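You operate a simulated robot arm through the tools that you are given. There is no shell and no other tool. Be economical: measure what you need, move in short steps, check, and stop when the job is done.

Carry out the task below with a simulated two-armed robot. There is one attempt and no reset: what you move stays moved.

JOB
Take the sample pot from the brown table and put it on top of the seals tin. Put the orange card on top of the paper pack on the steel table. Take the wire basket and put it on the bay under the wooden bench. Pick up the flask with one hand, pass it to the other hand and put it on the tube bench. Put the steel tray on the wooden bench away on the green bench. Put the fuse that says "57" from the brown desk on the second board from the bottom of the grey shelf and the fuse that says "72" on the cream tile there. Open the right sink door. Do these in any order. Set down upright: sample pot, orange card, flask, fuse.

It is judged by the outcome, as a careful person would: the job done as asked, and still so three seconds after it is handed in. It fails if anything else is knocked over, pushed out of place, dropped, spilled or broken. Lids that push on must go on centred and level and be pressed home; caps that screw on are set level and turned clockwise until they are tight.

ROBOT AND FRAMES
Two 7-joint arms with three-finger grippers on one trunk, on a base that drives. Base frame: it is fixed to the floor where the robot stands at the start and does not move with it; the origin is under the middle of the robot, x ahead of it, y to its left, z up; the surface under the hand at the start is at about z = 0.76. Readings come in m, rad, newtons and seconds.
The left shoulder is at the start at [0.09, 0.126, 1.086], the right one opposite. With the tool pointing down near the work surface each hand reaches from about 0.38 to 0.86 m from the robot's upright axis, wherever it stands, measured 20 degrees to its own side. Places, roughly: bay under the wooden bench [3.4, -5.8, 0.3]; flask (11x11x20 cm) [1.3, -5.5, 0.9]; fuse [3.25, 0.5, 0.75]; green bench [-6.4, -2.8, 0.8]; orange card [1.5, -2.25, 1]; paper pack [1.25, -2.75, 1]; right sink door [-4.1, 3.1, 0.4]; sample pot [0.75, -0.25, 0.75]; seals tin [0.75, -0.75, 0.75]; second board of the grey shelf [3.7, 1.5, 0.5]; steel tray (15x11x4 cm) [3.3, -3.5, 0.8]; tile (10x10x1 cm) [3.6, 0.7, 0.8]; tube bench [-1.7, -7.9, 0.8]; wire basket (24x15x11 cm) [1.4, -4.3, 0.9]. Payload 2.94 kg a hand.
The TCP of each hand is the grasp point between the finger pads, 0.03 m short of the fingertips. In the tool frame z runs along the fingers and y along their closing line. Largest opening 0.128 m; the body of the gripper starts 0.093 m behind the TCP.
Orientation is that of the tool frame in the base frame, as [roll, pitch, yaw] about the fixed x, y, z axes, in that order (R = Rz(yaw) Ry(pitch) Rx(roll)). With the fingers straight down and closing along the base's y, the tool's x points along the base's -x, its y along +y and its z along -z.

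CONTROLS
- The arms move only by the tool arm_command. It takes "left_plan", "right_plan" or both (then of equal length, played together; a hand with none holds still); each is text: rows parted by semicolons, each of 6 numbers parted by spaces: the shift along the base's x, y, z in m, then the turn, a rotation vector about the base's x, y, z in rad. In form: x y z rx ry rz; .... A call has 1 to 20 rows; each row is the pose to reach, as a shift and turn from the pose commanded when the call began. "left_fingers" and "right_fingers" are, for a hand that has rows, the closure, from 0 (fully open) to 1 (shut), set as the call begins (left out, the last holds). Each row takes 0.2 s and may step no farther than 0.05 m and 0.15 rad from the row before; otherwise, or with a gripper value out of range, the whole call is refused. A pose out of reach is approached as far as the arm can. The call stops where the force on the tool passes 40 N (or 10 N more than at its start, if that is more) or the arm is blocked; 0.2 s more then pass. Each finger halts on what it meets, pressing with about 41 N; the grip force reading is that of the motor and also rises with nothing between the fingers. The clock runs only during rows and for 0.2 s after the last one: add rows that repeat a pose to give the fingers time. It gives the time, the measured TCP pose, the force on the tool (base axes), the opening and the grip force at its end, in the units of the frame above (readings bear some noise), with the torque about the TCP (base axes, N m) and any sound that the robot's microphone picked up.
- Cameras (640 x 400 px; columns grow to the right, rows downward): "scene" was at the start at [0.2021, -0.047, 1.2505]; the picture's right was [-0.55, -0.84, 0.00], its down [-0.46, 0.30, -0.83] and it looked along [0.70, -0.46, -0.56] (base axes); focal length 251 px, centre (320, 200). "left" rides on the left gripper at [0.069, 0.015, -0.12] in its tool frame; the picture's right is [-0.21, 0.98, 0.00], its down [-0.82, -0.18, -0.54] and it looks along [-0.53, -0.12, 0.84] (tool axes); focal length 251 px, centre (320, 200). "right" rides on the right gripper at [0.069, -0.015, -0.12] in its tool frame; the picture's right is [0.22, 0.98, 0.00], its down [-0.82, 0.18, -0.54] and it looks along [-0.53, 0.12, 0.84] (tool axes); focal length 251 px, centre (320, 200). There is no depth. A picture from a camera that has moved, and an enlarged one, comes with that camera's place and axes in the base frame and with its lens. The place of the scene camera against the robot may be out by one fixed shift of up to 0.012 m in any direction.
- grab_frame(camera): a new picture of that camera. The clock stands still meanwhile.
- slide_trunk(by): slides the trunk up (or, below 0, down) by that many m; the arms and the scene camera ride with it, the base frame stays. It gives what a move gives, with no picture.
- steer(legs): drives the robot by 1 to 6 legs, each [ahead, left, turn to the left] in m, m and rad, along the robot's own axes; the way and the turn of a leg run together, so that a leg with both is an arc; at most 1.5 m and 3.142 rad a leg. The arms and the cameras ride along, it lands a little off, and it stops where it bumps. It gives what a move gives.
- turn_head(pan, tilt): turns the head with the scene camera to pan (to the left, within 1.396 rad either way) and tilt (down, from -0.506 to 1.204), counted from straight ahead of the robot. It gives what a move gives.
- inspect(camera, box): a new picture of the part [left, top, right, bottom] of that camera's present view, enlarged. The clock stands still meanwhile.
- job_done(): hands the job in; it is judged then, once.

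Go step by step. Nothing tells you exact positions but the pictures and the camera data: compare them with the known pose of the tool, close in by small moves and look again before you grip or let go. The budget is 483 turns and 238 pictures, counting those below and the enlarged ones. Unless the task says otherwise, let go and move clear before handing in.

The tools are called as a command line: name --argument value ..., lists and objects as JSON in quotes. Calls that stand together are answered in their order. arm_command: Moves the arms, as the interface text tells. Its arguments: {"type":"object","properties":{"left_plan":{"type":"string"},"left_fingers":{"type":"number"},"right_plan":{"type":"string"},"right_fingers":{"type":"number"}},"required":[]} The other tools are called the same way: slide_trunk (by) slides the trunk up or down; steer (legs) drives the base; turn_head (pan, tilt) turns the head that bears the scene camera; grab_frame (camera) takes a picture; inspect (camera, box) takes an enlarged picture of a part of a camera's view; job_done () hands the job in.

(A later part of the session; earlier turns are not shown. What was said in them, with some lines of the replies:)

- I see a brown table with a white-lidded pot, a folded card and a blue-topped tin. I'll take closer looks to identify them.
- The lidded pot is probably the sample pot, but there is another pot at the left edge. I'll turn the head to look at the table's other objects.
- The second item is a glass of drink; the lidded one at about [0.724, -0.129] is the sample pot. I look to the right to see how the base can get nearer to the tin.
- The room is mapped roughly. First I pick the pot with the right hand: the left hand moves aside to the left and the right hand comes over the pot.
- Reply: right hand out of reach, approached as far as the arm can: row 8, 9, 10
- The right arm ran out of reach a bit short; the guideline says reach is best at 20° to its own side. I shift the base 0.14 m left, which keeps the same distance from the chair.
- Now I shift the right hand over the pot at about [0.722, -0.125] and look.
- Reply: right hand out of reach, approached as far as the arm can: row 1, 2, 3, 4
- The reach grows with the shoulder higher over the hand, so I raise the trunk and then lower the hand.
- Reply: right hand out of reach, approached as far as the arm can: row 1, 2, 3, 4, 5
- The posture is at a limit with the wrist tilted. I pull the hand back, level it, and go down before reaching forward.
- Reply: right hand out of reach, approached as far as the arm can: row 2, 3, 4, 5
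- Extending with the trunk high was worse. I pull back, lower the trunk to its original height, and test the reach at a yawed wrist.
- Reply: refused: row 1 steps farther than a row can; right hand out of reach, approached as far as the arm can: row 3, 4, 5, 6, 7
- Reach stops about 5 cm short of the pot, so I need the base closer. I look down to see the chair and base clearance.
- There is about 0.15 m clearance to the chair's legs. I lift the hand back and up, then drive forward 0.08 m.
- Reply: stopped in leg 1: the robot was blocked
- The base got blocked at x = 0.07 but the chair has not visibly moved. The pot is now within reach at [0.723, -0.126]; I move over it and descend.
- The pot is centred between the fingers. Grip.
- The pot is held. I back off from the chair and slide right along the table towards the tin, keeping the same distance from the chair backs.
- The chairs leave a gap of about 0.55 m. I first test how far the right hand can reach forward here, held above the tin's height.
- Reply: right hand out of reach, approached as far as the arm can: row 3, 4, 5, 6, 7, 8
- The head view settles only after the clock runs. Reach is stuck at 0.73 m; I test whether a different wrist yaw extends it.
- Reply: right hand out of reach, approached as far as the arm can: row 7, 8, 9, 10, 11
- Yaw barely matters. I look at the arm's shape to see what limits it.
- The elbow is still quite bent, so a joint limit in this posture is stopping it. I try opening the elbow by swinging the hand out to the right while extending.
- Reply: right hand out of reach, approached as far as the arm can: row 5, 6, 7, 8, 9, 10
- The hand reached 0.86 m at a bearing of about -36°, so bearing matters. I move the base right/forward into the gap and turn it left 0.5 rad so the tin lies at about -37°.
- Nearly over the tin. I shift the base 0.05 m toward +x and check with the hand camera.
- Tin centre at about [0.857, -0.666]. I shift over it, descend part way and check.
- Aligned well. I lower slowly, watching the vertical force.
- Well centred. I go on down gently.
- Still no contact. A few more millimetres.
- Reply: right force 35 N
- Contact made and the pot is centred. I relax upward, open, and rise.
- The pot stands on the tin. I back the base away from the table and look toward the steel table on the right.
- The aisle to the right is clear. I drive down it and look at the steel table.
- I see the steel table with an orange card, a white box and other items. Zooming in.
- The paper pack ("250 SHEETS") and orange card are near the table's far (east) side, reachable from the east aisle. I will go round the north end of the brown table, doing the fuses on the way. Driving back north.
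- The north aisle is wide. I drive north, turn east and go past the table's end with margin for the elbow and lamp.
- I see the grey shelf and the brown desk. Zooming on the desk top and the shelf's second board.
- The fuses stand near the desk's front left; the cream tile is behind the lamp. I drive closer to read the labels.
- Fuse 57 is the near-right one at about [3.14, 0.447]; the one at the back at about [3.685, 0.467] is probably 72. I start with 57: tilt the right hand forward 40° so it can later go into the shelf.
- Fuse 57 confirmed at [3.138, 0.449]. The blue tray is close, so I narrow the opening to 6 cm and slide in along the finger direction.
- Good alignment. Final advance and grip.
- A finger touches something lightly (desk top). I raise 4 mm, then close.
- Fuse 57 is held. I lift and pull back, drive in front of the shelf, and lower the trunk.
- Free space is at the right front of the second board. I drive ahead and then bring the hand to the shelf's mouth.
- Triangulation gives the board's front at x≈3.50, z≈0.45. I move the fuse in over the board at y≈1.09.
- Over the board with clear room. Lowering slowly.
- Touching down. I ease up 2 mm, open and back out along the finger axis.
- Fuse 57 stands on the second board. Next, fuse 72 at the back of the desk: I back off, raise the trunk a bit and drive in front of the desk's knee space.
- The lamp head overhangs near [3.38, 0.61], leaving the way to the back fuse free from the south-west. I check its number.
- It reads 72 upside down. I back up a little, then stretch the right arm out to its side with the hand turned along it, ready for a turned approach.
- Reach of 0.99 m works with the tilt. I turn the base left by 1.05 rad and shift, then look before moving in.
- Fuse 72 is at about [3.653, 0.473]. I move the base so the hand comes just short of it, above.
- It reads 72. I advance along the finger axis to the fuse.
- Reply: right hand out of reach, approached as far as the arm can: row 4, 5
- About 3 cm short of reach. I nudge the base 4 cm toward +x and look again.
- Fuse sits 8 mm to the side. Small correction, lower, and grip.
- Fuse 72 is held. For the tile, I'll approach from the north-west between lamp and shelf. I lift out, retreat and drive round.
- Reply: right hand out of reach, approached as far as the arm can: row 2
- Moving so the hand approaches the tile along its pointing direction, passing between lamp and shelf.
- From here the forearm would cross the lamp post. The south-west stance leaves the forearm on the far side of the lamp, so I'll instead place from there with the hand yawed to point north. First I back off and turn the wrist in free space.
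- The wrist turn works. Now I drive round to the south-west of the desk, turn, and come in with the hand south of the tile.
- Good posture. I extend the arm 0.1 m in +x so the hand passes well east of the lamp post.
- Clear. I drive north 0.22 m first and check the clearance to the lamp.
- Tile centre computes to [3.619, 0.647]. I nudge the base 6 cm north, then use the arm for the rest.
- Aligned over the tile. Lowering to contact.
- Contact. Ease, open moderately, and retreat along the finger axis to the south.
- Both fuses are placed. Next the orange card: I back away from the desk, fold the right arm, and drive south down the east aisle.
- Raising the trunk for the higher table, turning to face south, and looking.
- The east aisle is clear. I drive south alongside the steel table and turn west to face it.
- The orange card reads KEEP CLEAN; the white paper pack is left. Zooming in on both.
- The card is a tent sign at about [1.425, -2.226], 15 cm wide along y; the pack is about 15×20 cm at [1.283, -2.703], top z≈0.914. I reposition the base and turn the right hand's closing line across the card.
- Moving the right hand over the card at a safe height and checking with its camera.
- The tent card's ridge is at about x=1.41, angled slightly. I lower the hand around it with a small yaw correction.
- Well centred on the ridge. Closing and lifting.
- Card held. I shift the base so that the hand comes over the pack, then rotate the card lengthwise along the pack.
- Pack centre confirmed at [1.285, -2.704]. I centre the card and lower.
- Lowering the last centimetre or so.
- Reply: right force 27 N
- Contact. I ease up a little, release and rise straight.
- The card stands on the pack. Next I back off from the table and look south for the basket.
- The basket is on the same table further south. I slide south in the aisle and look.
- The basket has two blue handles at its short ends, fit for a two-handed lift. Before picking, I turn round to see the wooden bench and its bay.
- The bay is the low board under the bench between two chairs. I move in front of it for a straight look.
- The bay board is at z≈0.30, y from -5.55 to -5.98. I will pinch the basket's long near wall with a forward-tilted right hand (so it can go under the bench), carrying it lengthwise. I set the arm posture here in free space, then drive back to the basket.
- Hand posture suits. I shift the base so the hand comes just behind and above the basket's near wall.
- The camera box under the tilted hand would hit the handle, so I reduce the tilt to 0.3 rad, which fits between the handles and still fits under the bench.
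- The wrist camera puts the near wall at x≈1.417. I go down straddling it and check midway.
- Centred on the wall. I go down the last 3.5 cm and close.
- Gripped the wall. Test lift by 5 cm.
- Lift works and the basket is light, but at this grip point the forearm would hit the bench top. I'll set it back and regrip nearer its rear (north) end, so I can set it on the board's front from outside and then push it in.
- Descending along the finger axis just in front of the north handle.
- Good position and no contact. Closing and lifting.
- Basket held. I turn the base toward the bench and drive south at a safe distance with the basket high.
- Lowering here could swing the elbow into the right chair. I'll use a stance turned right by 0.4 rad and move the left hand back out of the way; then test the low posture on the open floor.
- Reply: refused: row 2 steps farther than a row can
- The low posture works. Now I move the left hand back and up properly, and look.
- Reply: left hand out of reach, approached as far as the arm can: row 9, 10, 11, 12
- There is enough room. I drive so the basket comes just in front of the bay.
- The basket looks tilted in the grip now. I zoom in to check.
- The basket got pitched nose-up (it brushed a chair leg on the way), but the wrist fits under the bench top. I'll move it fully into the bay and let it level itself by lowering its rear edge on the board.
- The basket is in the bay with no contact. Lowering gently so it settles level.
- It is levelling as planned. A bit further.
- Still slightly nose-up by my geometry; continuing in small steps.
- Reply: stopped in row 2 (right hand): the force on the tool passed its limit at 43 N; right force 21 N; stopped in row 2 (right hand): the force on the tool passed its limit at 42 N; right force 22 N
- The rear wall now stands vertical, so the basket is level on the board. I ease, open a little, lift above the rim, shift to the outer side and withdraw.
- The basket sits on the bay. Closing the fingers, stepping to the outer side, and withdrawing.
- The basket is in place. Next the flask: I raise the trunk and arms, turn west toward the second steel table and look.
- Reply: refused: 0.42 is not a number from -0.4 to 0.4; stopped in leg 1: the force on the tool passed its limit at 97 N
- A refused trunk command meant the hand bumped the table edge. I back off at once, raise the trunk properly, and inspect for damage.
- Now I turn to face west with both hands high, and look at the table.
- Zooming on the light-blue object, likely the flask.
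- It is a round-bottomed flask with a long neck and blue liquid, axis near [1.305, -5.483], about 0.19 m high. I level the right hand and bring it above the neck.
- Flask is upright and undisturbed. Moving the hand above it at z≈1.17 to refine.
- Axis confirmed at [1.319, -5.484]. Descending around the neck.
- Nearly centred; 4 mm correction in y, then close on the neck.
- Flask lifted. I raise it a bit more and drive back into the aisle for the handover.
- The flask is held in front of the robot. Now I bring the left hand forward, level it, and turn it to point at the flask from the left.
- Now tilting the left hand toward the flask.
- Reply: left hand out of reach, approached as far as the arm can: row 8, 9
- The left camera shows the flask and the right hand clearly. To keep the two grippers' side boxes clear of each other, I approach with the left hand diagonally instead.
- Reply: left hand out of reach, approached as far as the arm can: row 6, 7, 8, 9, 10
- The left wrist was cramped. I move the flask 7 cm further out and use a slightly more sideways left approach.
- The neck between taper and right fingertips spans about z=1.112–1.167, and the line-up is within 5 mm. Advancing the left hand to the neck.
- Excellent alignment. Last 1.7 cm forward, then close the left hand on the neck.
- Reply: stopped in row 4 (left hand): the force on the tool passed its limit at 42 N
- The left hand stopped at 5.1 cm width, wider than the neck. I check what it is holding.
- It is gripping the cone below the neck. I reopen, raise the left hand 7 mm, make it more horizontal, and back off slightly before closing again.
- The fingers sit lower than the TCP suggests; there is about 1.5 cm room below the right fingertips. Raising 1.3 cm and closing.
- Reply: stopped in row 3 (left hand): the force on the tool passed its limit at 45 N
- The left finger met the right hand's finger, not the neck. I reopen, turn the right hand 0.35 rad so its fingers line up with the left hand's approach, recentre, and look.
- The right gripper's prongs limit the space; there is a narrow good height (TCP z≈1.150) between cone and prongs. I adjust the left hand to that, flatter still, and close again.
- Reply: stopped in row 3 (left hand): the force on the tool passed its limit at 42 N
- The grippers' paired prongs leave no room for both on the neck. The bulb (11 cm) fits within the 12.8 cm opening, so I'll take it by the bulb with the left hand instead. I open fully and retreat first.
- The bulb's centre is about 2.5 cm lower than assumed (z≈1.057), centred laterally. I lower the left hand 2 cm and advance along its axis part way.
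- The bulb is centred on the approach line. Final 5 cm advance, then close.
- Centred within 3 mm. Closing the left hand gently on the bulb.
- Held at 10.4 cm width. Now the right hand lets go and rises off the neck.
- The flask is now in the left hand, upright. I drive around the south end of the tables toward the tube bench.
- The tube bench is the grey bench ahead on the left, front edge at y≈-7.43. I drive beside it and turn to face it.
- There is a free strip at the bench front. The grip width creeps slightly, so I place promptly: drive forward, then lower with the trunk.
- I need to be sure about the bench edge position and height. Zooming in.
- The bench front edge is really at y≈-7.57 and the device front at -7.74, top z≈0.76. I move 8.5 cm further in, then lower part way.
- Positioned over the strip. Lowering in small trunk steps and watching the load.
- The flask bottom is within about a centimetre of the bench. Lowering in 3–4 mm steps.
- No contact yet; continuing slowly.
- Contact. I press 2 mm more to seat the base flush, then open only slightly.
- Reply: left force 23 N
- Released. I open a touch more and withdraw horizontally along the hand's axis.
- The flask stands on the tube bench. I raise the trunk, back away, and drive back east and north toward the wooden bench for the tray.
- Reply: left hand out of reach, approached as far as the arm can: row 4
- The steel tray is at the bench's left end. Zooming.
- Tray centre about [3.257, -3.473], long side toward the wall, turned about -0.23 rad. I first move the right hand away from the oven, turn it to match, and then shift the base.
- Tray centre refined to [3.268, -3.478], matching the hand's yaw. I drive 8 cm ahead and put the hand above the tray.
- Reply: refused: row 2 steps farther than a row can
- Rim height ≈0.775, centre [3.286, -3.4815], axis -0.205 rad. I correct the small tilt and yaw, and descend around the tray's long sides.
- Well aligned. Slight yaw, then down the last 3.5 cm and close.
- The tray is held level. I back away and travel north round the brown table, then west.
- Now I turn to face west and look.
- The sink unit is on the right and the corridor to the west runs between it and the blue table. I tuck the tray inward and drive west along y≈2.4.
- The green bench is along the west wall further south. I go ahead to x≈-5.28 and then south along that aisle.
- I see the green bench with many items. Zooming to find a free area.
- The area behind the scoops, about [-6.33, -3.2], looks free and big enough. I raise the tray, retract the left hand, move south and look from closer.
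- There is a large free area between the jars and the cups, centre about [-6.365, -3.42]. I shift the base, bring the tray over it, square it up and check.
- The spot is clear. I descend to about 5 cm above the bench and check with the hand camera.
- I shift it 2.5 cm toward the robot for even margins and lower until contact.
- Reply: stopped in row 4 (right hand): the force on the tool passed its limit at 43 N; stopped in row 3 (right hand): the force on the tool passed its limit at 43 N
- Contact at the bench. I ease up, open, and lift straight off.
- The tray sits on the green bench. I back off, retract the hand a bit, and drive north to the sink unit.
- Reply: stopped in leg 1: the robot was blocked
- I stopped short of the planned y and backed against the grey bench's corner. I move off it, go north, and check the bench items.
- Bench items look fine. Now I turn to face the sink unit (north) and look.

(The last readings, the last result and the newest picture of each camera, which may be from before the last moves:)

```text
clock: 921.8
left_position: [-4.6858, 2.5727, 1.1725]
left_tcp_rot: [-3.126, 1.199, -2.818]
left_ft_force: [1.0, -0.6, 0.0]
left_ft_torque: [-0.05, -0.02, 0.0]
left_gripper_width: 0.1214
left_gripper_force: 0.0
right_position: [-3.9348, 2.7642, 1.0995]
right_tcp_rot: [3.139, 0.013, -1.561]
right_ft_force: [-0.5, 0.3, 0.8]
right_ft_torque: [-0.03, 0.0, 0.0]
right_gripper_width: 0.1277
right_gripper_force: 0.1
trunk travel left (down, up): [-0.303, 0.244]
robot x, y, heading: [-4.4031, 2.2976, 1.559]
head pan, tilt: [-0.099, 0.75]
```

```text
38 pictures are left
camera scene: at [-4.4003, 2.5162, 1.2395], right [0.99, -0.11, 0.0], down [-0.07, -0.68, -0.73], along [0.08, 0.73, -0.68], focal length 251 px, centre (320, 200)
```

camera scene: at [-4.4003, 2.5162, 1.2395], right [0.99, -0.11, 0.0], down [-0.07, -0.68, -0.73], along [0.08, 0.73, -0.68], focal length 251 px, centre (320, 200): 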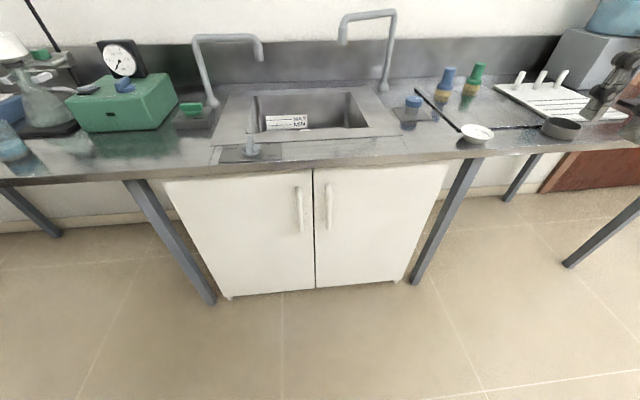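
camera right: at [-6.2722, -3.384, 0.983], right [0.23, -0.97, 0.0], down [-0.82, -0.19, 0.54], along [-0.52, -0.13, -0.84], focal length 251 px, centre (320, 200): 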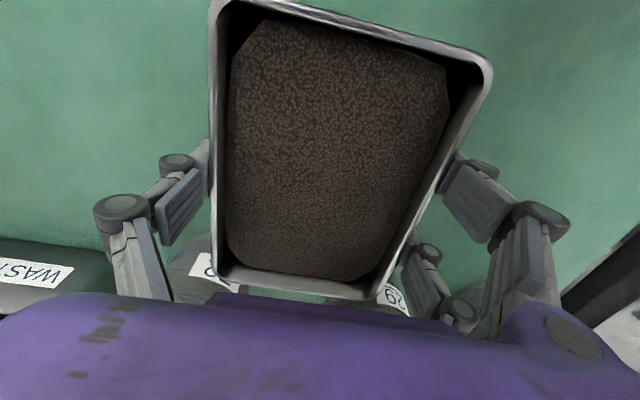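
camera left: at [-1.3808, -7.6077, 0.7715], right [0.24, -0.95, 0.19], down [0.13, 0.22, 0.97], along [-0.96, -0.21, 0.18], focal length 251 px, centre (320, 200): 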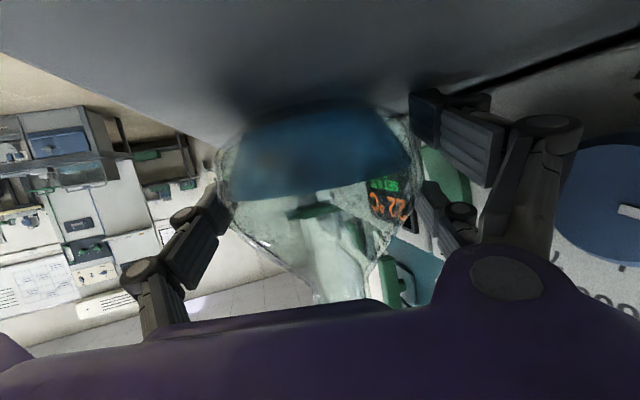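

I can see both sink doors; the right door's handle bar is at about x=-4.305, y≈3.09, z 0.54–0.76, hinge on the right. I'll pull it with the left hand pointing forward. First I turn the left hand forward, lower the trunk and lift the right hand clear.

arm_command --left_plan "0.02 0.03 0 0 0 0.138; 0.04 0.06 0 0 0 0.276; 0.061 0.09 0 0 0 0.414; 0.081 0.12 0 0 0 0.552; 0.102 0.15 0 0 0 0.69; 0.122 0.18 0 0 0 0.828; 0.142 0.21 0 0 0 0.966; 0.163 0.24 0 0 0 1.104; 0.183 0.275 0 0 0 1.24; 0.183 0.275 0 0 0 1.24" --left_fingers 0.5

slide_trunk --by -0.23

arm_command --right_plan "0 -0.01 0.04 0 0 0; 0 -0.02 0.08 0 0 0; 0 -0.03 0.12 0 0 0; 0 -0.04 0.16 0 0 0; 0 -0.05 0.2 0 0 0; 0 -0.05 0.24 0 0 0" --left_plan "0 -0.01 -0.045 0 0 0; 0 -0.02 -0.09 0 0 0; 0 -0.03 -0.135 0 0 0; 0 -0.03 -0.18 0 0 0; 0 -0.03 -0.225 0 0 0; 0 -0.03 -0.27 0 0 0"

grab_frame --camera "left"

```text
clock: 924.0
left_position: [-4.503, 2.848, 1.1737]
left_tcp_rot: [-3.123, 1.2, -1.572]
left_ft_force: [-0.8, 0.1, 0.3]
left_ft_torque: [-0.02, -0.02, -0.03]
left_gripper_width: 0.0641
left_gripper_force: 0.0
left hand out of reach, approached as far as the arm can: row 4, 5, 6, 7, 8
right_position: [-3.9366, 2.7645, 1.0993]
right_tcp_rot: [-3.141, 0.013, -1.562]
right_ft_force: [-0.3, 2.0, 0.0]
right_ft_torque: [0.02, -0.02, 0.02]
right_gripper_width: 0.128
right_gripper_force: 0.0
trunk travel left (down, up): [-0.303, 0.244]
robot x, y, heading: [-4.4026, 2.2978, 1.563]
head pan, tilt: [-0.099, 0.75]
```

```text
clock: 926.4
left_position: [-4.5121, 2.8767, 0.9113]
left_tcp_rot: [-3.097, 1.128, -1.525]
left_ft_force: [0.0, -0.9, 0.0]
left_ft_torque: [-0.01, -0.02, -0.03]
left_gripper_width: 0.064
left_gripper_force: 0.1
right_position: [-3.9355, 2.7635, 0.8691]
right_tcp_rot: [3.139, 0.012, -1.562]
right_ft_force: [0.6, 0.1, 0.0]
right_ft_torque: [0.0, -0.02, 0.01]
right_gripper_width: 0.1279
right_gripper_force: 0.1
trunk travel left (down, up): [-0.073, 0.474]
robot x, y, heading: [-4.4039, 2.2955, 1.559]
head pan, tilt: [-0.099, 0.75]
```

```text
clock: 927.8
left_position: [-4.4905, 2.8915, 0.6483]
left_tcp_rot: [-3.123, 1.148, -1.577]
left_ft_force: [0.4, 0.1, 0.5]
left_ft_torque: [0.03, 0.0, -0.02]
left_gripper_width: 0.0639
left_gripper_force: 0.0
left hand out of reach, approached as far as the arm can: row 1, 2, 3, 4, 5, 6
right_position: [-3.9339, 2.74, 1.0394]
right_tcp_rot: [3.139, 0.013, -1.561]
right_ft_force: [0.1, 0.4, 0.6]
right_ft_torque: [0.02, 0.02, 0.0]
right_gripper_width: 0.128
right_gripper_force: 0.0
right hand out of reach, approached as far as the arm can: row 5, 6
trunk travel left (down, up): [-0.073, 0.474]
robot x, y, heading: [-4.3998, 2.2987, 1.57]
head pan, tilt: [-0.099, 0.75]
```

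```text
37 pictures are left
camera left: at [-4.5096, 2.7546, 0.6361], right [-0.98, 0.11, 0.19], down [0.17, -0.16, 0.97], along [0.14, 0.98, 0.14], focal length 251 px, centre (320, 200)
```

left: 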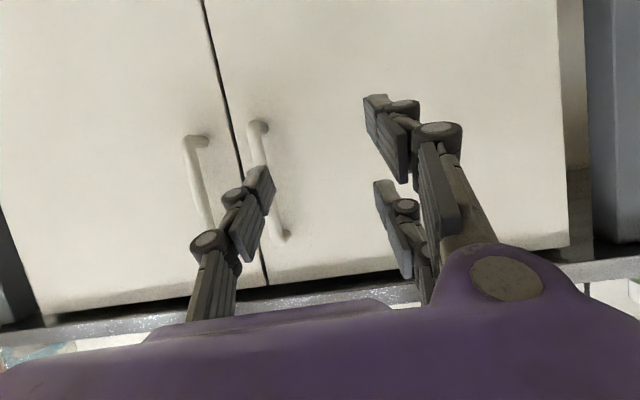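

The right door's handle is at x≈-4.293, z 0.56–0.72. I shift the base right by 0.197 m and check.

steer --legs '[[0.0, -0.197, 0]]'

arm_command --left_plan "0 0 0 0 0 0"

grab_frame --camera "left"

```text
clock: 930.2
left_position: [-4.294, 2.8908, 0.6495]
left_tcp_rot: [-3.128, 1.146, -1.577]
left_ft_force: [-0.4, 0.5, -0.6]
left_ft_torque: [-0.01, 0.0, 0.01]
left_gripper_width: 0.0642
left_gripper_force: 0.0
right_position: [-3.7375, 2.7378, 1.039]
right_tcp_rot: [3.138, 0.015, -1.561]
right_ft_force: [0.3, 0.4, -0.4]
right_ft_torque: [-0.02, 0.01, 0.03]
right_gripper_width: 0.1278
right_gripper_force: 0.1
trunk travel left (down, up): [-0.073, 0.474]
robot x, y, heading: [-4.2057, 2.2962, 1.558]
head pan, tilt: [-0.099, 0.75]
```

```text
clock: 930.6
left_position: [-4.2949, 2.8898, 0.6483]
left_tcp_rot: [-3.129, 1.144, -1.578]
left_ft_force: [-0.2, 0.4, 1.1]
left_ft_torque: [0.01, 0.01, 0.04]
left_gripper_width: 0.064
left_gripper_force: 0.0
right_position: [-3.7378, 2.7384, 1.0395]
right_tcp_rot: [-3.141, 0.012, -1.561]
right_ft_force: [-0.3, -0.8, 0.6]
right_ft_torque: [-0.01, 0.04, -0.01]
right_gripper_width: 0.1279
right_gripper_force: 0.0
trunk travel left (down, up): [-0.073, 0.474]
robot x, y, heading: [-4.2052, 2.295, 1.562]
head pan, tilt: [-0.099, 0.75]
```

```text
36 pictures are left
camera left: at [-4.3129, 2.7533, 0.636], right [-0.98, 0.11, 0.19], down [0.17, -0.16, 0.97], along [0.14, 0.98, 0.13], focal length 251 px, centre (320, 200)
```

left: 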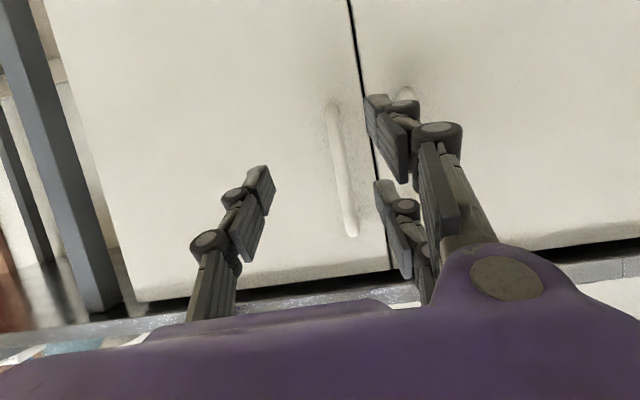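

Triangulated handle: x=-4.302, y≈3.08, z≈0.646. I drive forward 0.165 m and correct sideways 7 mm.

steer --legs '[[0.165, 0.0, 0]]'

arm_command --left_plan "-0.006 0 0 0 0 0; -0.006 0 0 0 0 0"

grab_frame --camera "left"

```text
clock: 932.0
left_position: [-4.2911, 3.0594, 0.6478]
left_tcp_rot: [-3.127, 1.143, -1.58]
left_ft_force: [0.2, 0.1, -0.1]
left_ft_torque: [0.02, 0.01, -0.01]
left_gripper_width: 0.064
left_gripper_force: 0.0
right_position: [-3.7349, 2.9056, 1.0388]
right_tcp_rot: [3.139, 0.013, -1.567]
right_ft_force: [0.9, 0.1, -1.2]
right_ft_torque: [-0.06, 0.0, -0.01]
right_gripper_width: 0.1284
right_gripper_force: 0.1
trunk travel left (down, up): [-0.073, 0.474]
robot x, y, heading: [-4.2102, 2.462, 1.557]
head pan, tilt: [-0.099, 0.75]
```

```text
clock: 932.6
left_position: [-4.2953, 3.0608, 0.6482]
left_tcp_rot: [-3.126, 1.144, -1.581]
left_ft_force: [0.2, -0.1, 0.2]
left_ft_torque: [0.0, 0.01, -0.01]
left_gripper_width: 0.0638
left_gripper_force: 0.0
right_position: [-3.734, 2.9053, 1.0386]
right_tcp_rot: [3.141, 0.014, -1.566]
right_ft_force: [0.1, 0.3, -1.4]
right_ft_torque: [0.0, -0.01, 0.02]
right_gripper_width: 0.1279
right_gripper_force: 0.0
trunk travel left (down, up): [-0.073, 0.474]
robot x, y, heading: [-4.1997, 2.466, 1.554]
head pan, tilt: [-0.099, 0.75]
```

```text
35 pictures are left
camera left: at [-4.3145, 2.9245, 0.6357], right [-0.98, 0.11, 0.19], down [0.17, -0.16, 0.97], along [0.14, 0.98, 0.13], focal length 251 px, centre (320, 200)
```

left: 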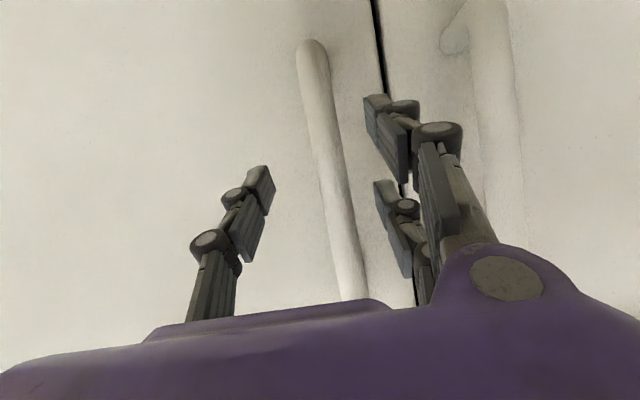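

The bar is between the fingers. Small correction, then close on it.

arm_command --left_plan "-0.005 0.005 0 0 0 0; -0.009 0.01 0 0 0 0; -0.009 0.01 0 0 0 0"

arm_command --left_plan "0 0 0 0 0 0; 0 0 0 0 0 0; 0 0 0 0 0 0; 0 0 0 0 0 0" --left_fingers 1

```text
clock: 933.4
left_position: [-4.3063, 3.0683, 0.6492]
left_tcp_rot: [-3.128, 1.142, -1.582]
left_ft_force: [0.2, 0.6, 0.2]
left_ft_torque: [-0.02, 0.03, 0.0]
left_gripper_width: 0.064
left_gripper_force: 0.1
right_position: [-3.735, 2.9056, 1.0388]
right_tcp_rot: [3.139, 0.014, -1.566]
right_ft_force: [-0.1, 0.2, -0.2]
right_ft_torque: [0.01, -0.02, -0.04]
right_gripper_width: 0.1282
right_gripper_force: 0.1
trunk travel left (down, up): [-0.073, 0.474]
robot x, y, heading: [-4.2041, 2.4623, 1.556]
head pan, tilt: [-0.099, 0.75]
```

```text
clock: 934.4
left_position: [-4.3029, 3.0683, 0.6489]
left_tcp_rot: [-3.127, 1.143, -1.586]
left_ft_force: [20.5, 1.9, -3.1]
left_ft_torque: [0.11, 1.22, -0.22]
left_gripper_width: 0.0173
left_gripper_force: 43.1
right_position: [-3.7327, 2.9048, 1.0382]
right_tcp_rot: [3.138, 0.014, -1.566]
right_ft_force: [0.5, 0.2, 0.1]
right_ft_torque: [0.0, 0.0, 0.0]
right_gripper_width: 0.1281
right_gripper_force: 0.1
trunk travel left (down, up): [-0.073, 0.474]
robot x, y, heading: [-4.1997, 2.4651, 1.557]
head pan, tilt: [-0.099, 0.75]
```

Gripped the handle bar. I relax the side force and begin pulling the door open along its arc with small base moves.

arm_command --left_plan "0.003 -0.004 0 0 0 0; 0.004 -0.01 0 0 0 0; 0.004 -0.01 0 0 0 0"

steer --legs '[[-0.04, -0.007, 0]]'

```text
clock: 935.2
left_position: [-4.3022, 3.0622, 0.6487]
left_tcp_rot: [-3.129, 1.147, -1.581]
left_ft_force: [4.5, 1.7, 5.8]
left_ft_torque: [-0.56, 1.46, 0.16]
left_gripper_width: 0.0172
left_gripper_force: 43.2
left hand out of reach, approached as far as the arm can: row 2, 3
right_position: [-3.7341, 2.9056, 1.0389]
right_tcp_rot: [3.139, 0.013, -1.566]
right_ft_force: [0.9, 0.0, 1.3]
right_ft_torque: [0.01, 0.01, -0.03]
right_gripper_width: 0.1282
right_gripper_force: 0.0
trunk travel left (down, up): [-0.073, 0.474]
robot x, y, heading: [-4.2028, 2.464, 1.564]
head pan, tilt: [-0.099, 0.75]
```

```text
clock: 936.1
left_position: [-4.2936, 3.0222, 0.6477]
left_tcp_rot: [-3.13, 1.145, -1.581]
left_ft_force: [1.3, -0.7, 3.3]
left_ft_torque: [1.14, 1.38, 0.03]
left_gripper_width: 0.017
left_gripper_force: 42.2
right_position: [-3.7283, 2.8646, 1.0393]
right_tcp_rot: [3.139, 0.016, -1.565]
right_ft_force: [0.0, -0.1, -1.0]
right_ft_torque: [0.02, 0.0, 0.02]
right_gripper_width: 0.1279
right_gripper_force: 0.1
trunk travel left (down, up): [-0.073, 0.474]
robot x, y, heading: [-4.1976, 2.4228, 1.557]
head pan, tilt: [-0.099, 0.75]
```

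It moves easily. Continuing along the arc.

steer --legs '[[-0.06, -0.02, 0], [-0.07, -0.04, 0]]'

grab_frame --camera "scene"

```text
clock: 937.8
left_position: [-4.2369, 2.8942, 0.648]
left_tcp_rot: [-3.13, 1.146, -1.582]
left_ft_force: [4.3, 3.5, -6.0]
left_ft_torque: [1.05, 1.28, -0.02]
left_gripper_width: 0.017
left_gripper_force: 42.6
right_position: [-3.6684, 2.7372, 1.0368]
right_tcp_rot: [-3.141, 0.014, -1.565]
right_ft_force: [0.3, -0.8, -0.6]
right_ft_torque: [0.02, 0.02, 0.0]
right_gripper_width: 0.1277
right_gripper_force: 0.1
trunk travel left (down, up): [-0.073, 0.474]
robot x, y, heading: [-4.1355, 2.2947, 1.56]
head pan, tilt: [-0.099, 0.75]
```

```text
34 pictures are left
camera scene: at [-4.1336, 2.5961, 0.9855], right [0.99, -0.11, 0.0], down [-0.08, -0.68, -0.73], along [0.08, 0.73, -0.68], focal length 251 px, centre (320, 200)
```

scene: 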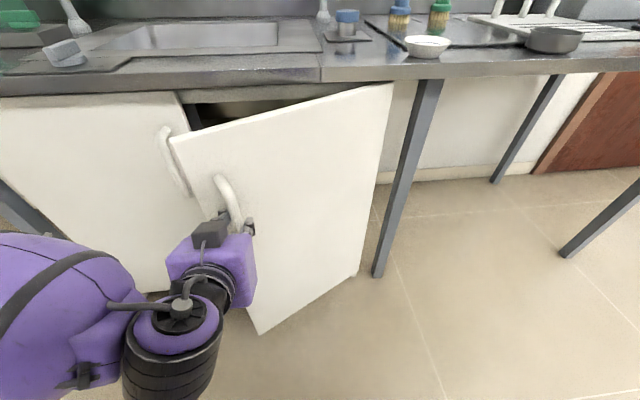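

The door is about 30° open. Continuing.

steer --legs '[[-0.055, -0.055, 0]]'

arm_command --left_plan "0.02 -0.012 0 0 0 0; 0.04 -0.024 0 0 0 0; 0.06 -0.034 0 0 0 0; 0.08 -0.042 0 0 0 0; 0.08 -0.042 0 0 0 0"

```text
clock: 939.4
left_position: [-4.1846, 2.8388, 0.6463]
left_tcp_rot: [3.132, 1.144, -1.591]
left_ft_force: [-0.6, -1.8, 4.7]
left_ft_torque: [-0.19, 1.16, -0.01]
left_gripper_width: 0.0164
left_gripper_force: 41.9
right_position: [-3.6154, 2.6831, 1.0374]
right_tcp_rot: [3.14, 0.015, -1.562]
right_ft_force: [-1.0, -0.1, -1.5]
right_ft_torque: [-0.03, 0.01, 0.0]
right_gripper_width: 0.1281
right_gripper_force: 0.1
trunk travel left (down, up): [-0.073, 0.474]
robot x, y, heading: [-4.0844, 2.2401, 1.566]
head pan, tilt: [-0.099, 0.75]
stopped in leg 1: the force on the tool passed its limit at 40 N (the readings are from after the stop); the commanded pose is now the measured one
```

```text
clock: 939.9
left_position: [-4.1727, 2.8299, 0.6457]
left_tcp_rot: [3.12, 1.143, -1.595]
left_ft_force: [-8.4, -8.3, 12.9]
left_ft_torque: [-0.84, 0.99, 0.09]
left_gripper_width: 0.0165
left_gripper_force: 41.7
left hand out of reach, approached as far as the arm can: row 1, 2
right_position: [-3.6176, 2.683, 1.0397]
right_tcp_rot: [3.14, 0.014, -1.561]
right_ft_force: [0.6, 0.2, -1.3]
right_ft_torque: [-0.04, -0.03, -0.02]
right_gripper_width: 0.1279
right_gripper_force: 0.1
trunk travel left (down, up): [-0.073, 0.474]
robot x, y, heading: [-4.0837, 2.2413, 1.559]
head pan, tilt: [-0.099, 0.75]
stopped in row 2 (left hand): the force on the tool passed its limit at 42 N (the readings are from after the stop); the commanded pose is now the measured one
```

The fingers now bind against the turned door. I release the handle, go round the door's free edge and push it further open from the inside.

arm_command --left_plan "0 0 0 0 0 0; 0 0 0 0 0 0; 0 0 0 0 0 0" --left_fingers 0.3

steer --legs '[[-0.045, 0, 0]]'

grab_frame --camera "left"

```text
clock: 940.7
left_position: [-4.1711, 2.8288, 0.6453]
left_tcp_rot: [3.127, 1.137, -1.595]
left_ft_force: [0.1, 0.0, 0.9]
left_ft_torque: [-0.01, 0.0, 0.0]
left_gripper_width: 0.0899
left_gripper_force: 0.0
right_position: [-3.6167, 2.6829, 1.0381]
right_tcp_rot: [3.14, 0.015, -1.562]
right_ft_force: [-0.6, -0.6, 0.2]
right_ft_torque: [0.02, 0.01, -0.02]
right_gripper_width: 0.1278
right_gripper_force: 0.1
trunk travel left (down, up): [-0.073, 0.474]
robot x, y, heading: [-4.0849, 2.2445, 1.564]
head pan, tilt: [-0.099, 0.75]
```

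```text
clock: 941.6
left_position: [-4.1721, 2.7837, 0.6442]
left_tcp_rot: [3.125, 1.14, -1.594]
left_ft_force: [-0.2, -0.4, 0.0]
left_ft_torque: [-0.01, -0.02, -0.03]
left_gripper_width: 0.0895
left_gripper_force: 0.0
right_position: [-3.6171, 2.6379, 1.0391]
right_tcp_rot: [3.139, 0.014, -1.56]
right_ft_force: [-0.1, -0.3, 1.2]
right_ft_torque: [0.04, 0.01, 0.0]
right_gripper_width: 0.128
right_gripper_force: 0.0
trunk travel left (down, up): [-0.073, 0.474]
robot x, y, heading: [-4.0814, 2.1959, 1.562]
head pan, tilt: [-0.099, 0.75]
```

```text
33 pictures are left
camera left: at [-4.1894, 2.6477, 0.6334], right [-0.97, 0.1, 0.2], down [0.19, -0.15, 0.97], along [0.13, 0.98, 0.13], focal length 251 px, centre (320, 200)
```

left: 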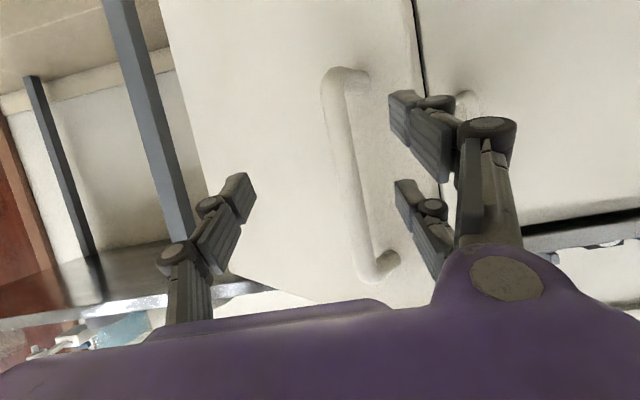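

Clear of the handle. I close the fingers, strafe left past the door edge, and then forward.

steer --legs '[[0, 0.28, 0]]'

arm_command --left_plan "0 0 0 0 0 0; 0 0 0 0 0 0; 0 0 0 0 0 0; 0 0 0 0 0 0" --left_fingers 1

steer --legs '[[0.15, 0, 0]]'

grab_frame --camera "scene"

```text
clock: 944.7
left_position: [-4.4587, 2.7843, 0.6467]
left_tcp_rot: [3.126, 1.141, -1.587]
left_ft_force: [-0.4, -0.4, 0.7]
left_ft_torque: [0.0, -0.03, -0.02]
left_gripper_width: 0.0898
left_gripper_force: 0.1
right_position: [-3.9039, 2.6428, 1.0388]
right_tcp_rot: [3.141, 0.014, -1.554]
right_ft_force: [-1.1, 0.1, 0.3]
right_ft_torque: [-0.02, -0.01, 0.02]
right_gripper_width: 0.128
right_gripper_force: 0.0
trunk travel left (down, up): [-0.073, 0.474]
robot x, y, heading: [-4.3669, 2.1987, 1.568]
head pan, tilt: [-0.099, 0.75]
```

```text
clock: 945.7
left_position: [-4.459, 2.7848, 0.6455]
left_tcp_rot: [3.125, 1.139, -1.588]
left_ft_force: [-0.5, -0.1, 0.4]
left_ft_torque: [0.04, -0.01, 0.05]
left_gripper_width: 0.0001
left_gripper_force: 2.8
right_position: [-3.9037, 2.6429, 1.0382]
right_tcp_rot: [3.14, 0.014, -1.553]
right_ft_force: [0.1, -0.2, -0.8]
right_ft_torque: [0.0, 0.01, 0.02]
right_gripper_width: 0.1281
right_gripper_force: 0.1
trunk travel left (down, up): [-0.073, 0.474]
robot x, y, heading: [-4.3667, 2.1969, 1.571]
head pan, tilt: [-0.099, 0.75]
```

```text
clock: 947.0
left_position: [-4.4571, 2.9345, 0.6443]
left_tcp_rot: [3.126, 1.138, -1.59]
left_ft_force: [-0.4, 0.0, -0.1]
left_ft_torque: [0.0, 0.0, 0.0]
left_gripper_width: 0.0
left_gripper_force: 2.7
right_position: [-3.9022, 2.7906, 1.0383]
right_tcp_rot: [3.141, 0.014, -1.555]
right_ft_force: [-0.3, -0.4, -0.4]
right_ft_torque: [-0.04, 0.01, -0.01]
right_gripper_width: 0.1277
right_gripper_force: 0.1
trunk travel left (down, up): [-0.073, 0.474]
robot x, y, heading: [-4.3671, 2.3465, 1.565]
head pan, tilt: [-0.099, 0.75]
```

```text
32 pictures are left
camera scene: at [-4.3657, 2.6453, 0.9855], right [0.99, -0.1, 0.0], down [-0.07, -0.68, -0.73], along [0.07, 0.73, -0.68], focal length 251 px, centre (320, 200)
```

scene: 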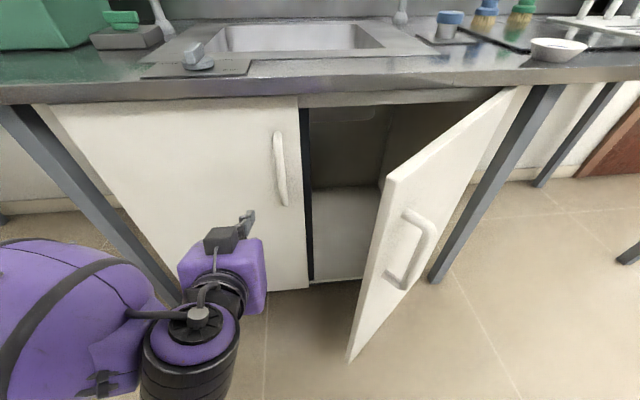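

The door is about half open. I push it further from the inside by moving right.

steer --legs '[[0, -0.2, 0]]'

steer --legs '[[0, -0.15, 0]]'

grab_frame --camera "scene"

```text
clock: 949.0
left_position: [-4.3042, 2.9318, 0.6438]
left_tcp_rot: [3.125, 1.139, -1.582]
left_ft_force: [-0.2, -0.9, -0.5]
left_ft_torque: [-0.01, 0.0, 0.02]
left_gripper_width: 0.0
left_gripper_force: 3.2
right_position: [-3.7463, 2.7908, 1.0382]
right_tcp_rot: [3.139, 0.012, -1.553]
right_ft_force: [-1.0, 0.0, 0.2]
right_ft_torque: [-0.01, 0.0, 0.02]
right_gripper_width: 0.128
right_gripper_force: 0.1
trunk travel left (down, up): [-0.073, 0.474]
robot x, y, heading: [-4.211, 2.3422, 1.569]
head pan, tilt: [-0.099, 0.75]
stopped in leg 1: the force on the tool passed its limit at 73 N (the readings are from after the stop); the commanded pose is now the measured one
```

```text
clock: 949.8
left_position: [-4.3045, 2.9285, 0.6444]
left_tcp_rot: [3.122, 1.135, -1.568]
left_ft_force: [-7.5, -7.1, 5.3]
left_ft_torque: [0.09, -0.94, -0.91]
left_gripper_width: 0.0
left_gripper_force: 3.0
right_position: [-3.7406, 2.7912, 1.0387]
right_tcp_rot: [3.139, 0.014, -1.55]
right_ft_force: [-0.4, 0.2, -0.6]
right_ft_torque: [0.0, -0.01, -0.02]
right_gripper_width: 0.128
right_gripper_force: 0.0
trunk travel left (down, up): [-0.073, 0.474]
robot x, y, heading: [-4.2009, 2.345, 1.576]
head pan, tilt: [-0.099, 0.75]
stopped in leg 1: the force on the tool passed its limit at 56 N (the readings are from after the stop); the commanded pose is now the measured one
```

```text
31 pictures are left
camera scene: at [-4.204, 2.6436, 0.9859], right [1.0, -0.1, 0.0], down [-0.07, -0.68, -0.73], along [0.07, 0.73, -0.68], focal length 251 px, centre (320, 200)
```

scene: 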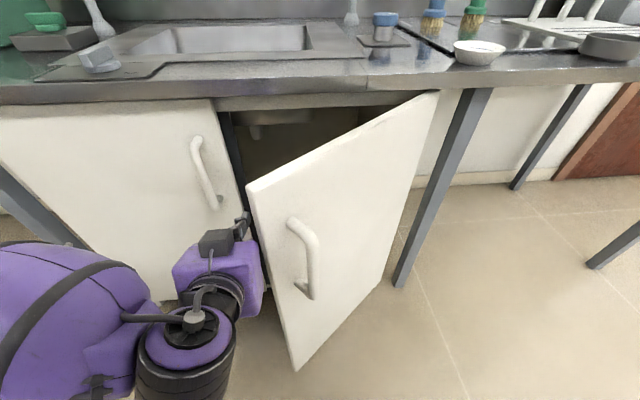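

The hand catches the door's edge. I back off slightly, go deeper past the edge, and then push right.

steer --legs '[[0, 0.04, 0], [0.13, 0, 0]]'

steer --legs '[[0, -0.1, 0]]'

grab_frame --camera "scene"

```text
clock: 951.8
left_position: [-4.3435, 3.0581, 0.6428]
left_tcp_rot: [3.118, 1.133, -1.576]
left_ft_force: [0.3, 0.6, 0.8]
left_ft_torque: [-0.01, -0.01, 0.02]
left_gripper_width: 0.0002
left_gripper_force: 3.5
right_position: [-3.78, 2.9195, 1.0379]
right_tcp_rot: [3.139, 0.013, -1.552]
right_ft_force: [-0.2, 1.0, 0.8]
right_ft_torque: [-0.04, 0.02, -0.01]
right_gripper_width: 0.128
right_gripper_force: 0.1
trunk travel left (down, up): [-0.073, 0.474]
robot x, y, heading: [-4.2425, 2.4704, 1.571]
head pan, tilt: [-0.099, 0.75]
```

```text
clock: 953.3
left_position: [-4.2401, 3.0568, 0.6441]
left_tcp_rot: [3.117, 1.132, -1.578]
left_ft_force: [0.1, -0.3, -0.3]
left_ft_torque: [0.0, 0.02, 0.03]
left_gripper_width: 0.0
left_gripper_force: 2.9
right_position: [-3.6785, 2.9178, 1.0374]
right_tcp_rot: [3.14, 0.012, -1.551]
right_ft_force: [-0.1, 0.0, 0.5]
right_ft_torque: [0.0, 0.02, 0.01]
right_gripper_width: 0.1282
right_gripper_force: 0.0
trunk travel left (down, up): [-0.073, 0.474]
robot x, y, heading: [-4.137, 2.4745, 1.571]
head pan, tilt: [-0.099, 0.75]
```

```text
30 pictures are left
camera scene: at [-4.1418, 2.7721, 0.9857], right [1.0, -0.1, 0.0], down [-0.07, -0.68, -0.73], along [0.07, 0.73, -0.68], focal length 251 px, centre (320, 200)
```

scene: 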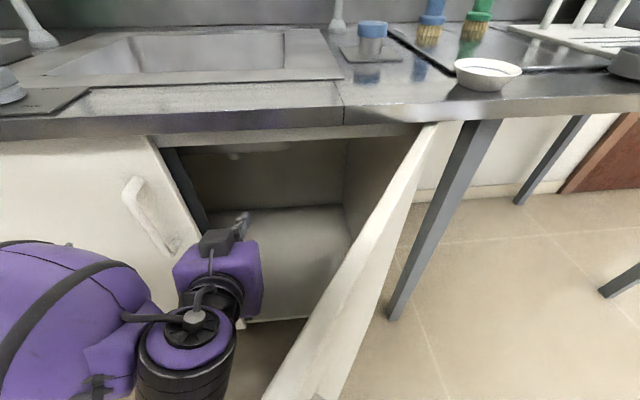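

The door is at about 65°. I pull back a bit for base clearance and push right further.

steer --legs '[[-0.13, 0, 0]]'

steer --legs '[[0, -0.17, 0]]'

grab_frame --camera "scene"

```text
clock: 954.6
left_position: [-4.242, 2.9291, 0.6428]
left_tcp_rot: [3.118, 1.134, -1.576]
left_ft_force: [-0.1, -0.2, -0.4]
left_ft_torque: [0.0, -0.03, 0.01]
left_gripper_width: 0.0
left_gripper_force: 3.3
right_position: [-3.6786, 2.7894, 1.0384]
right_tcp_rot: [3.14, 0.013, -1.552]
right_ft_force: [-0.1, -0.5, 0.0]
right_ft_torque: [0.03, 0.01, -0.03]
right_gripper_width: 0.128
right_gripper_force: 0.0
trunk travel left (down, up): [-0.073, 0.474]
robot x, y, heading: [-4.1442, 2.344, 1.572]
head pan, tilt: [-0.099, 0.75]
```

```text
clock: 956.7
left_position: [-4.0682, 2.9288, 0.6429]
left_tcp_rot: [3.119, 1.135, -1.578]
left_ft_force: [0.3, -0.5, -0.9]
left_ft_torque: [0.0, 0.0, -0.03]
left_gripper_width: 0.0001
left_gripper_force: 3.3
right_position: [-3.5067, 2.7909, 1.0386]
right_tcp_rot: [3.142, 0.012, -1.554]
right_ft_force: [-0.6, 0.6, 0.2]
right_ft_torque: [0.01, 0.02, 0.03]
right_gripper_width: 0.1278
right_gripper_force: 0.0
trunk travel left (down, up): [-0.073, 0.474]
robot x, y, heading: [-3.9722, 2.344, 1.576]
head pan, tilt: [-0.099, 0.75]
```

```text
29 pictures are left
camera scene: at [-3.97, 2.6442, 0.9857], right [1.0, -0.1, 0.0], down [-0.07, -0.68, -0.73], along [0.07, 0.73, -0.68], focal length 251 px, centre (320, 200)
```

scene: 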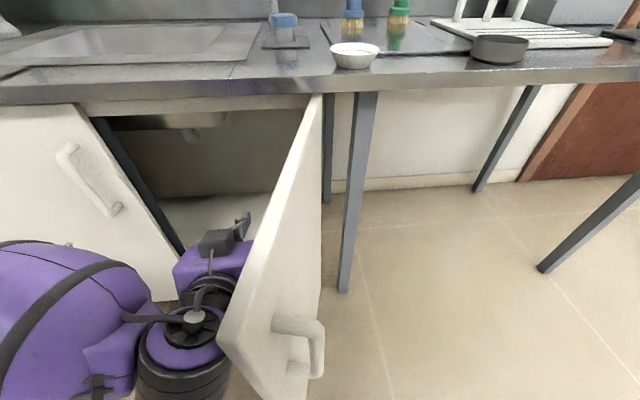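

The door stands about 80° open. A last small push, then I withdraw to the left and back.

steer --legs '[[0, -0.05, 0]]'

steer --legs '[[0, 0.2, 0], [-0.13, 0, 0], [0, 0.45, 0]]'

grab_frame --camera "scene"

```text
clock: 957.9
left_position: [-4.0185, 2.9291, 0.6434]
left_tcp_rot: [3.118, 1.135, -1.578]
left_ft_force: [0.3, 0.0, 0.6]
left_ft_torque: [0.01, 0.03, 0.03]
left_gripper_width: 0.0
left_gripper_force: 3.1
right_position: [-3.4564, 2.7902, 1.0378]
right_tcp_rot: [3.14, 0.012, -1.553]
right_ft_force: [0.9, -0.3, -0.6]
right_ft_torque: [-0.01, -0.01, 0.01]
right_gripper_width: 0.1279
right_gripper_force: 0.1
trunk travel left (down, up): [-0.073, 0.474]
robot x, y, heading: [-3.9192, 2.3426, 1.57]
head pan, tilt: [-0.099, 0.75]
```

```text
clock: 965.1
left_position: [-4.6668, 2.8005, 0.6433]
left_tcp_rot: [3.117, 1.134, -1.575]
left_ft_force: [-0.6, -0.4, -0.5]
left_ft_torque: [-0.04, -0.01, -0.01]
left_gripper_width: 0.0001
left_gripper_force: 2.8
right_position: [-4.1025, 2.6617, 1.0378]
right_tcp_rot: [3.139, 0.013, -1.55]
right_ft_force: [0.9, 0.4, -1.1]
right_ft_torque: [0.01, -0.02, 0.0]
right_gripper_width: 0.128
right_gripper_force: 0.0
trunk travel left (down, up): [-0.073, 0.474]
robot x, y, heading: [-4.566, 2.2146, 1.577]
head pan, tilt: [-0.099, 0.75]
```

```text
28 pictures are left
camera scene: at [-4.5663, 2.5145, 0.9857], right [1.0, -0.1, 0.0], down [-0.07, -0.68, -0.73], along [0.07, 0.73, -0.68], focal length 251 px, centre (320, 200)
```

scene: 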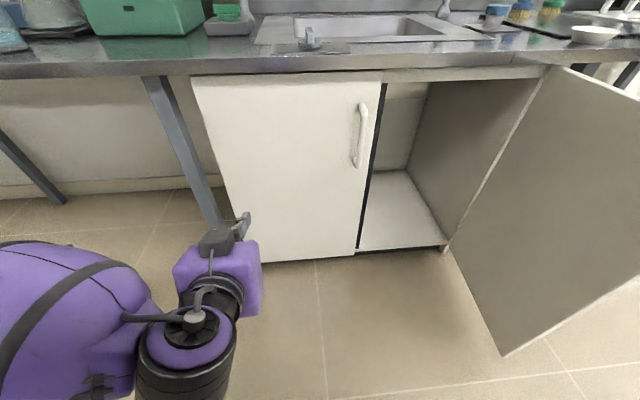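

All parts are done: the right sink door stands wide open and both hands are empty and clear. I'm handing the job in.

job_done

```text
The job is handed in.
```

I did every part of the job, in my own order, and handed it in; I do not have the judge's result yet.

- **Sample pot:** it stands on top of the seals tin.
- **Orange card:** it stands upright on the paper pack on the steel table.
- **Wire basket:** it sits level in the bay under the wooden bench. It tilted in the grip on the way, probably from touching a chair leg; the chair did not appear to move.
- **Flask:** I picked it up with the right hand, passed it to the left, and stood it upright on the tube bench.
- **Steel tray:** it is on the green bench, between the jars and the cups.
- **Fuses:** "57" stands on the second board from the bottom of the grey shelf, and "72" stands on the cream tile on the brown desk.
- **Right sink door:** it is open to about 90°.

Along the way I bumped three things:
- A chair at the brown table stopped the base.
- The right hand hit the edge of the steel table holding the flask, at 97 N.
- The base backed into the corner of a grey bench near the west wall.

I saw nothing knocked over or moved after any of these, but I only looked by camera and did not return for a close check.
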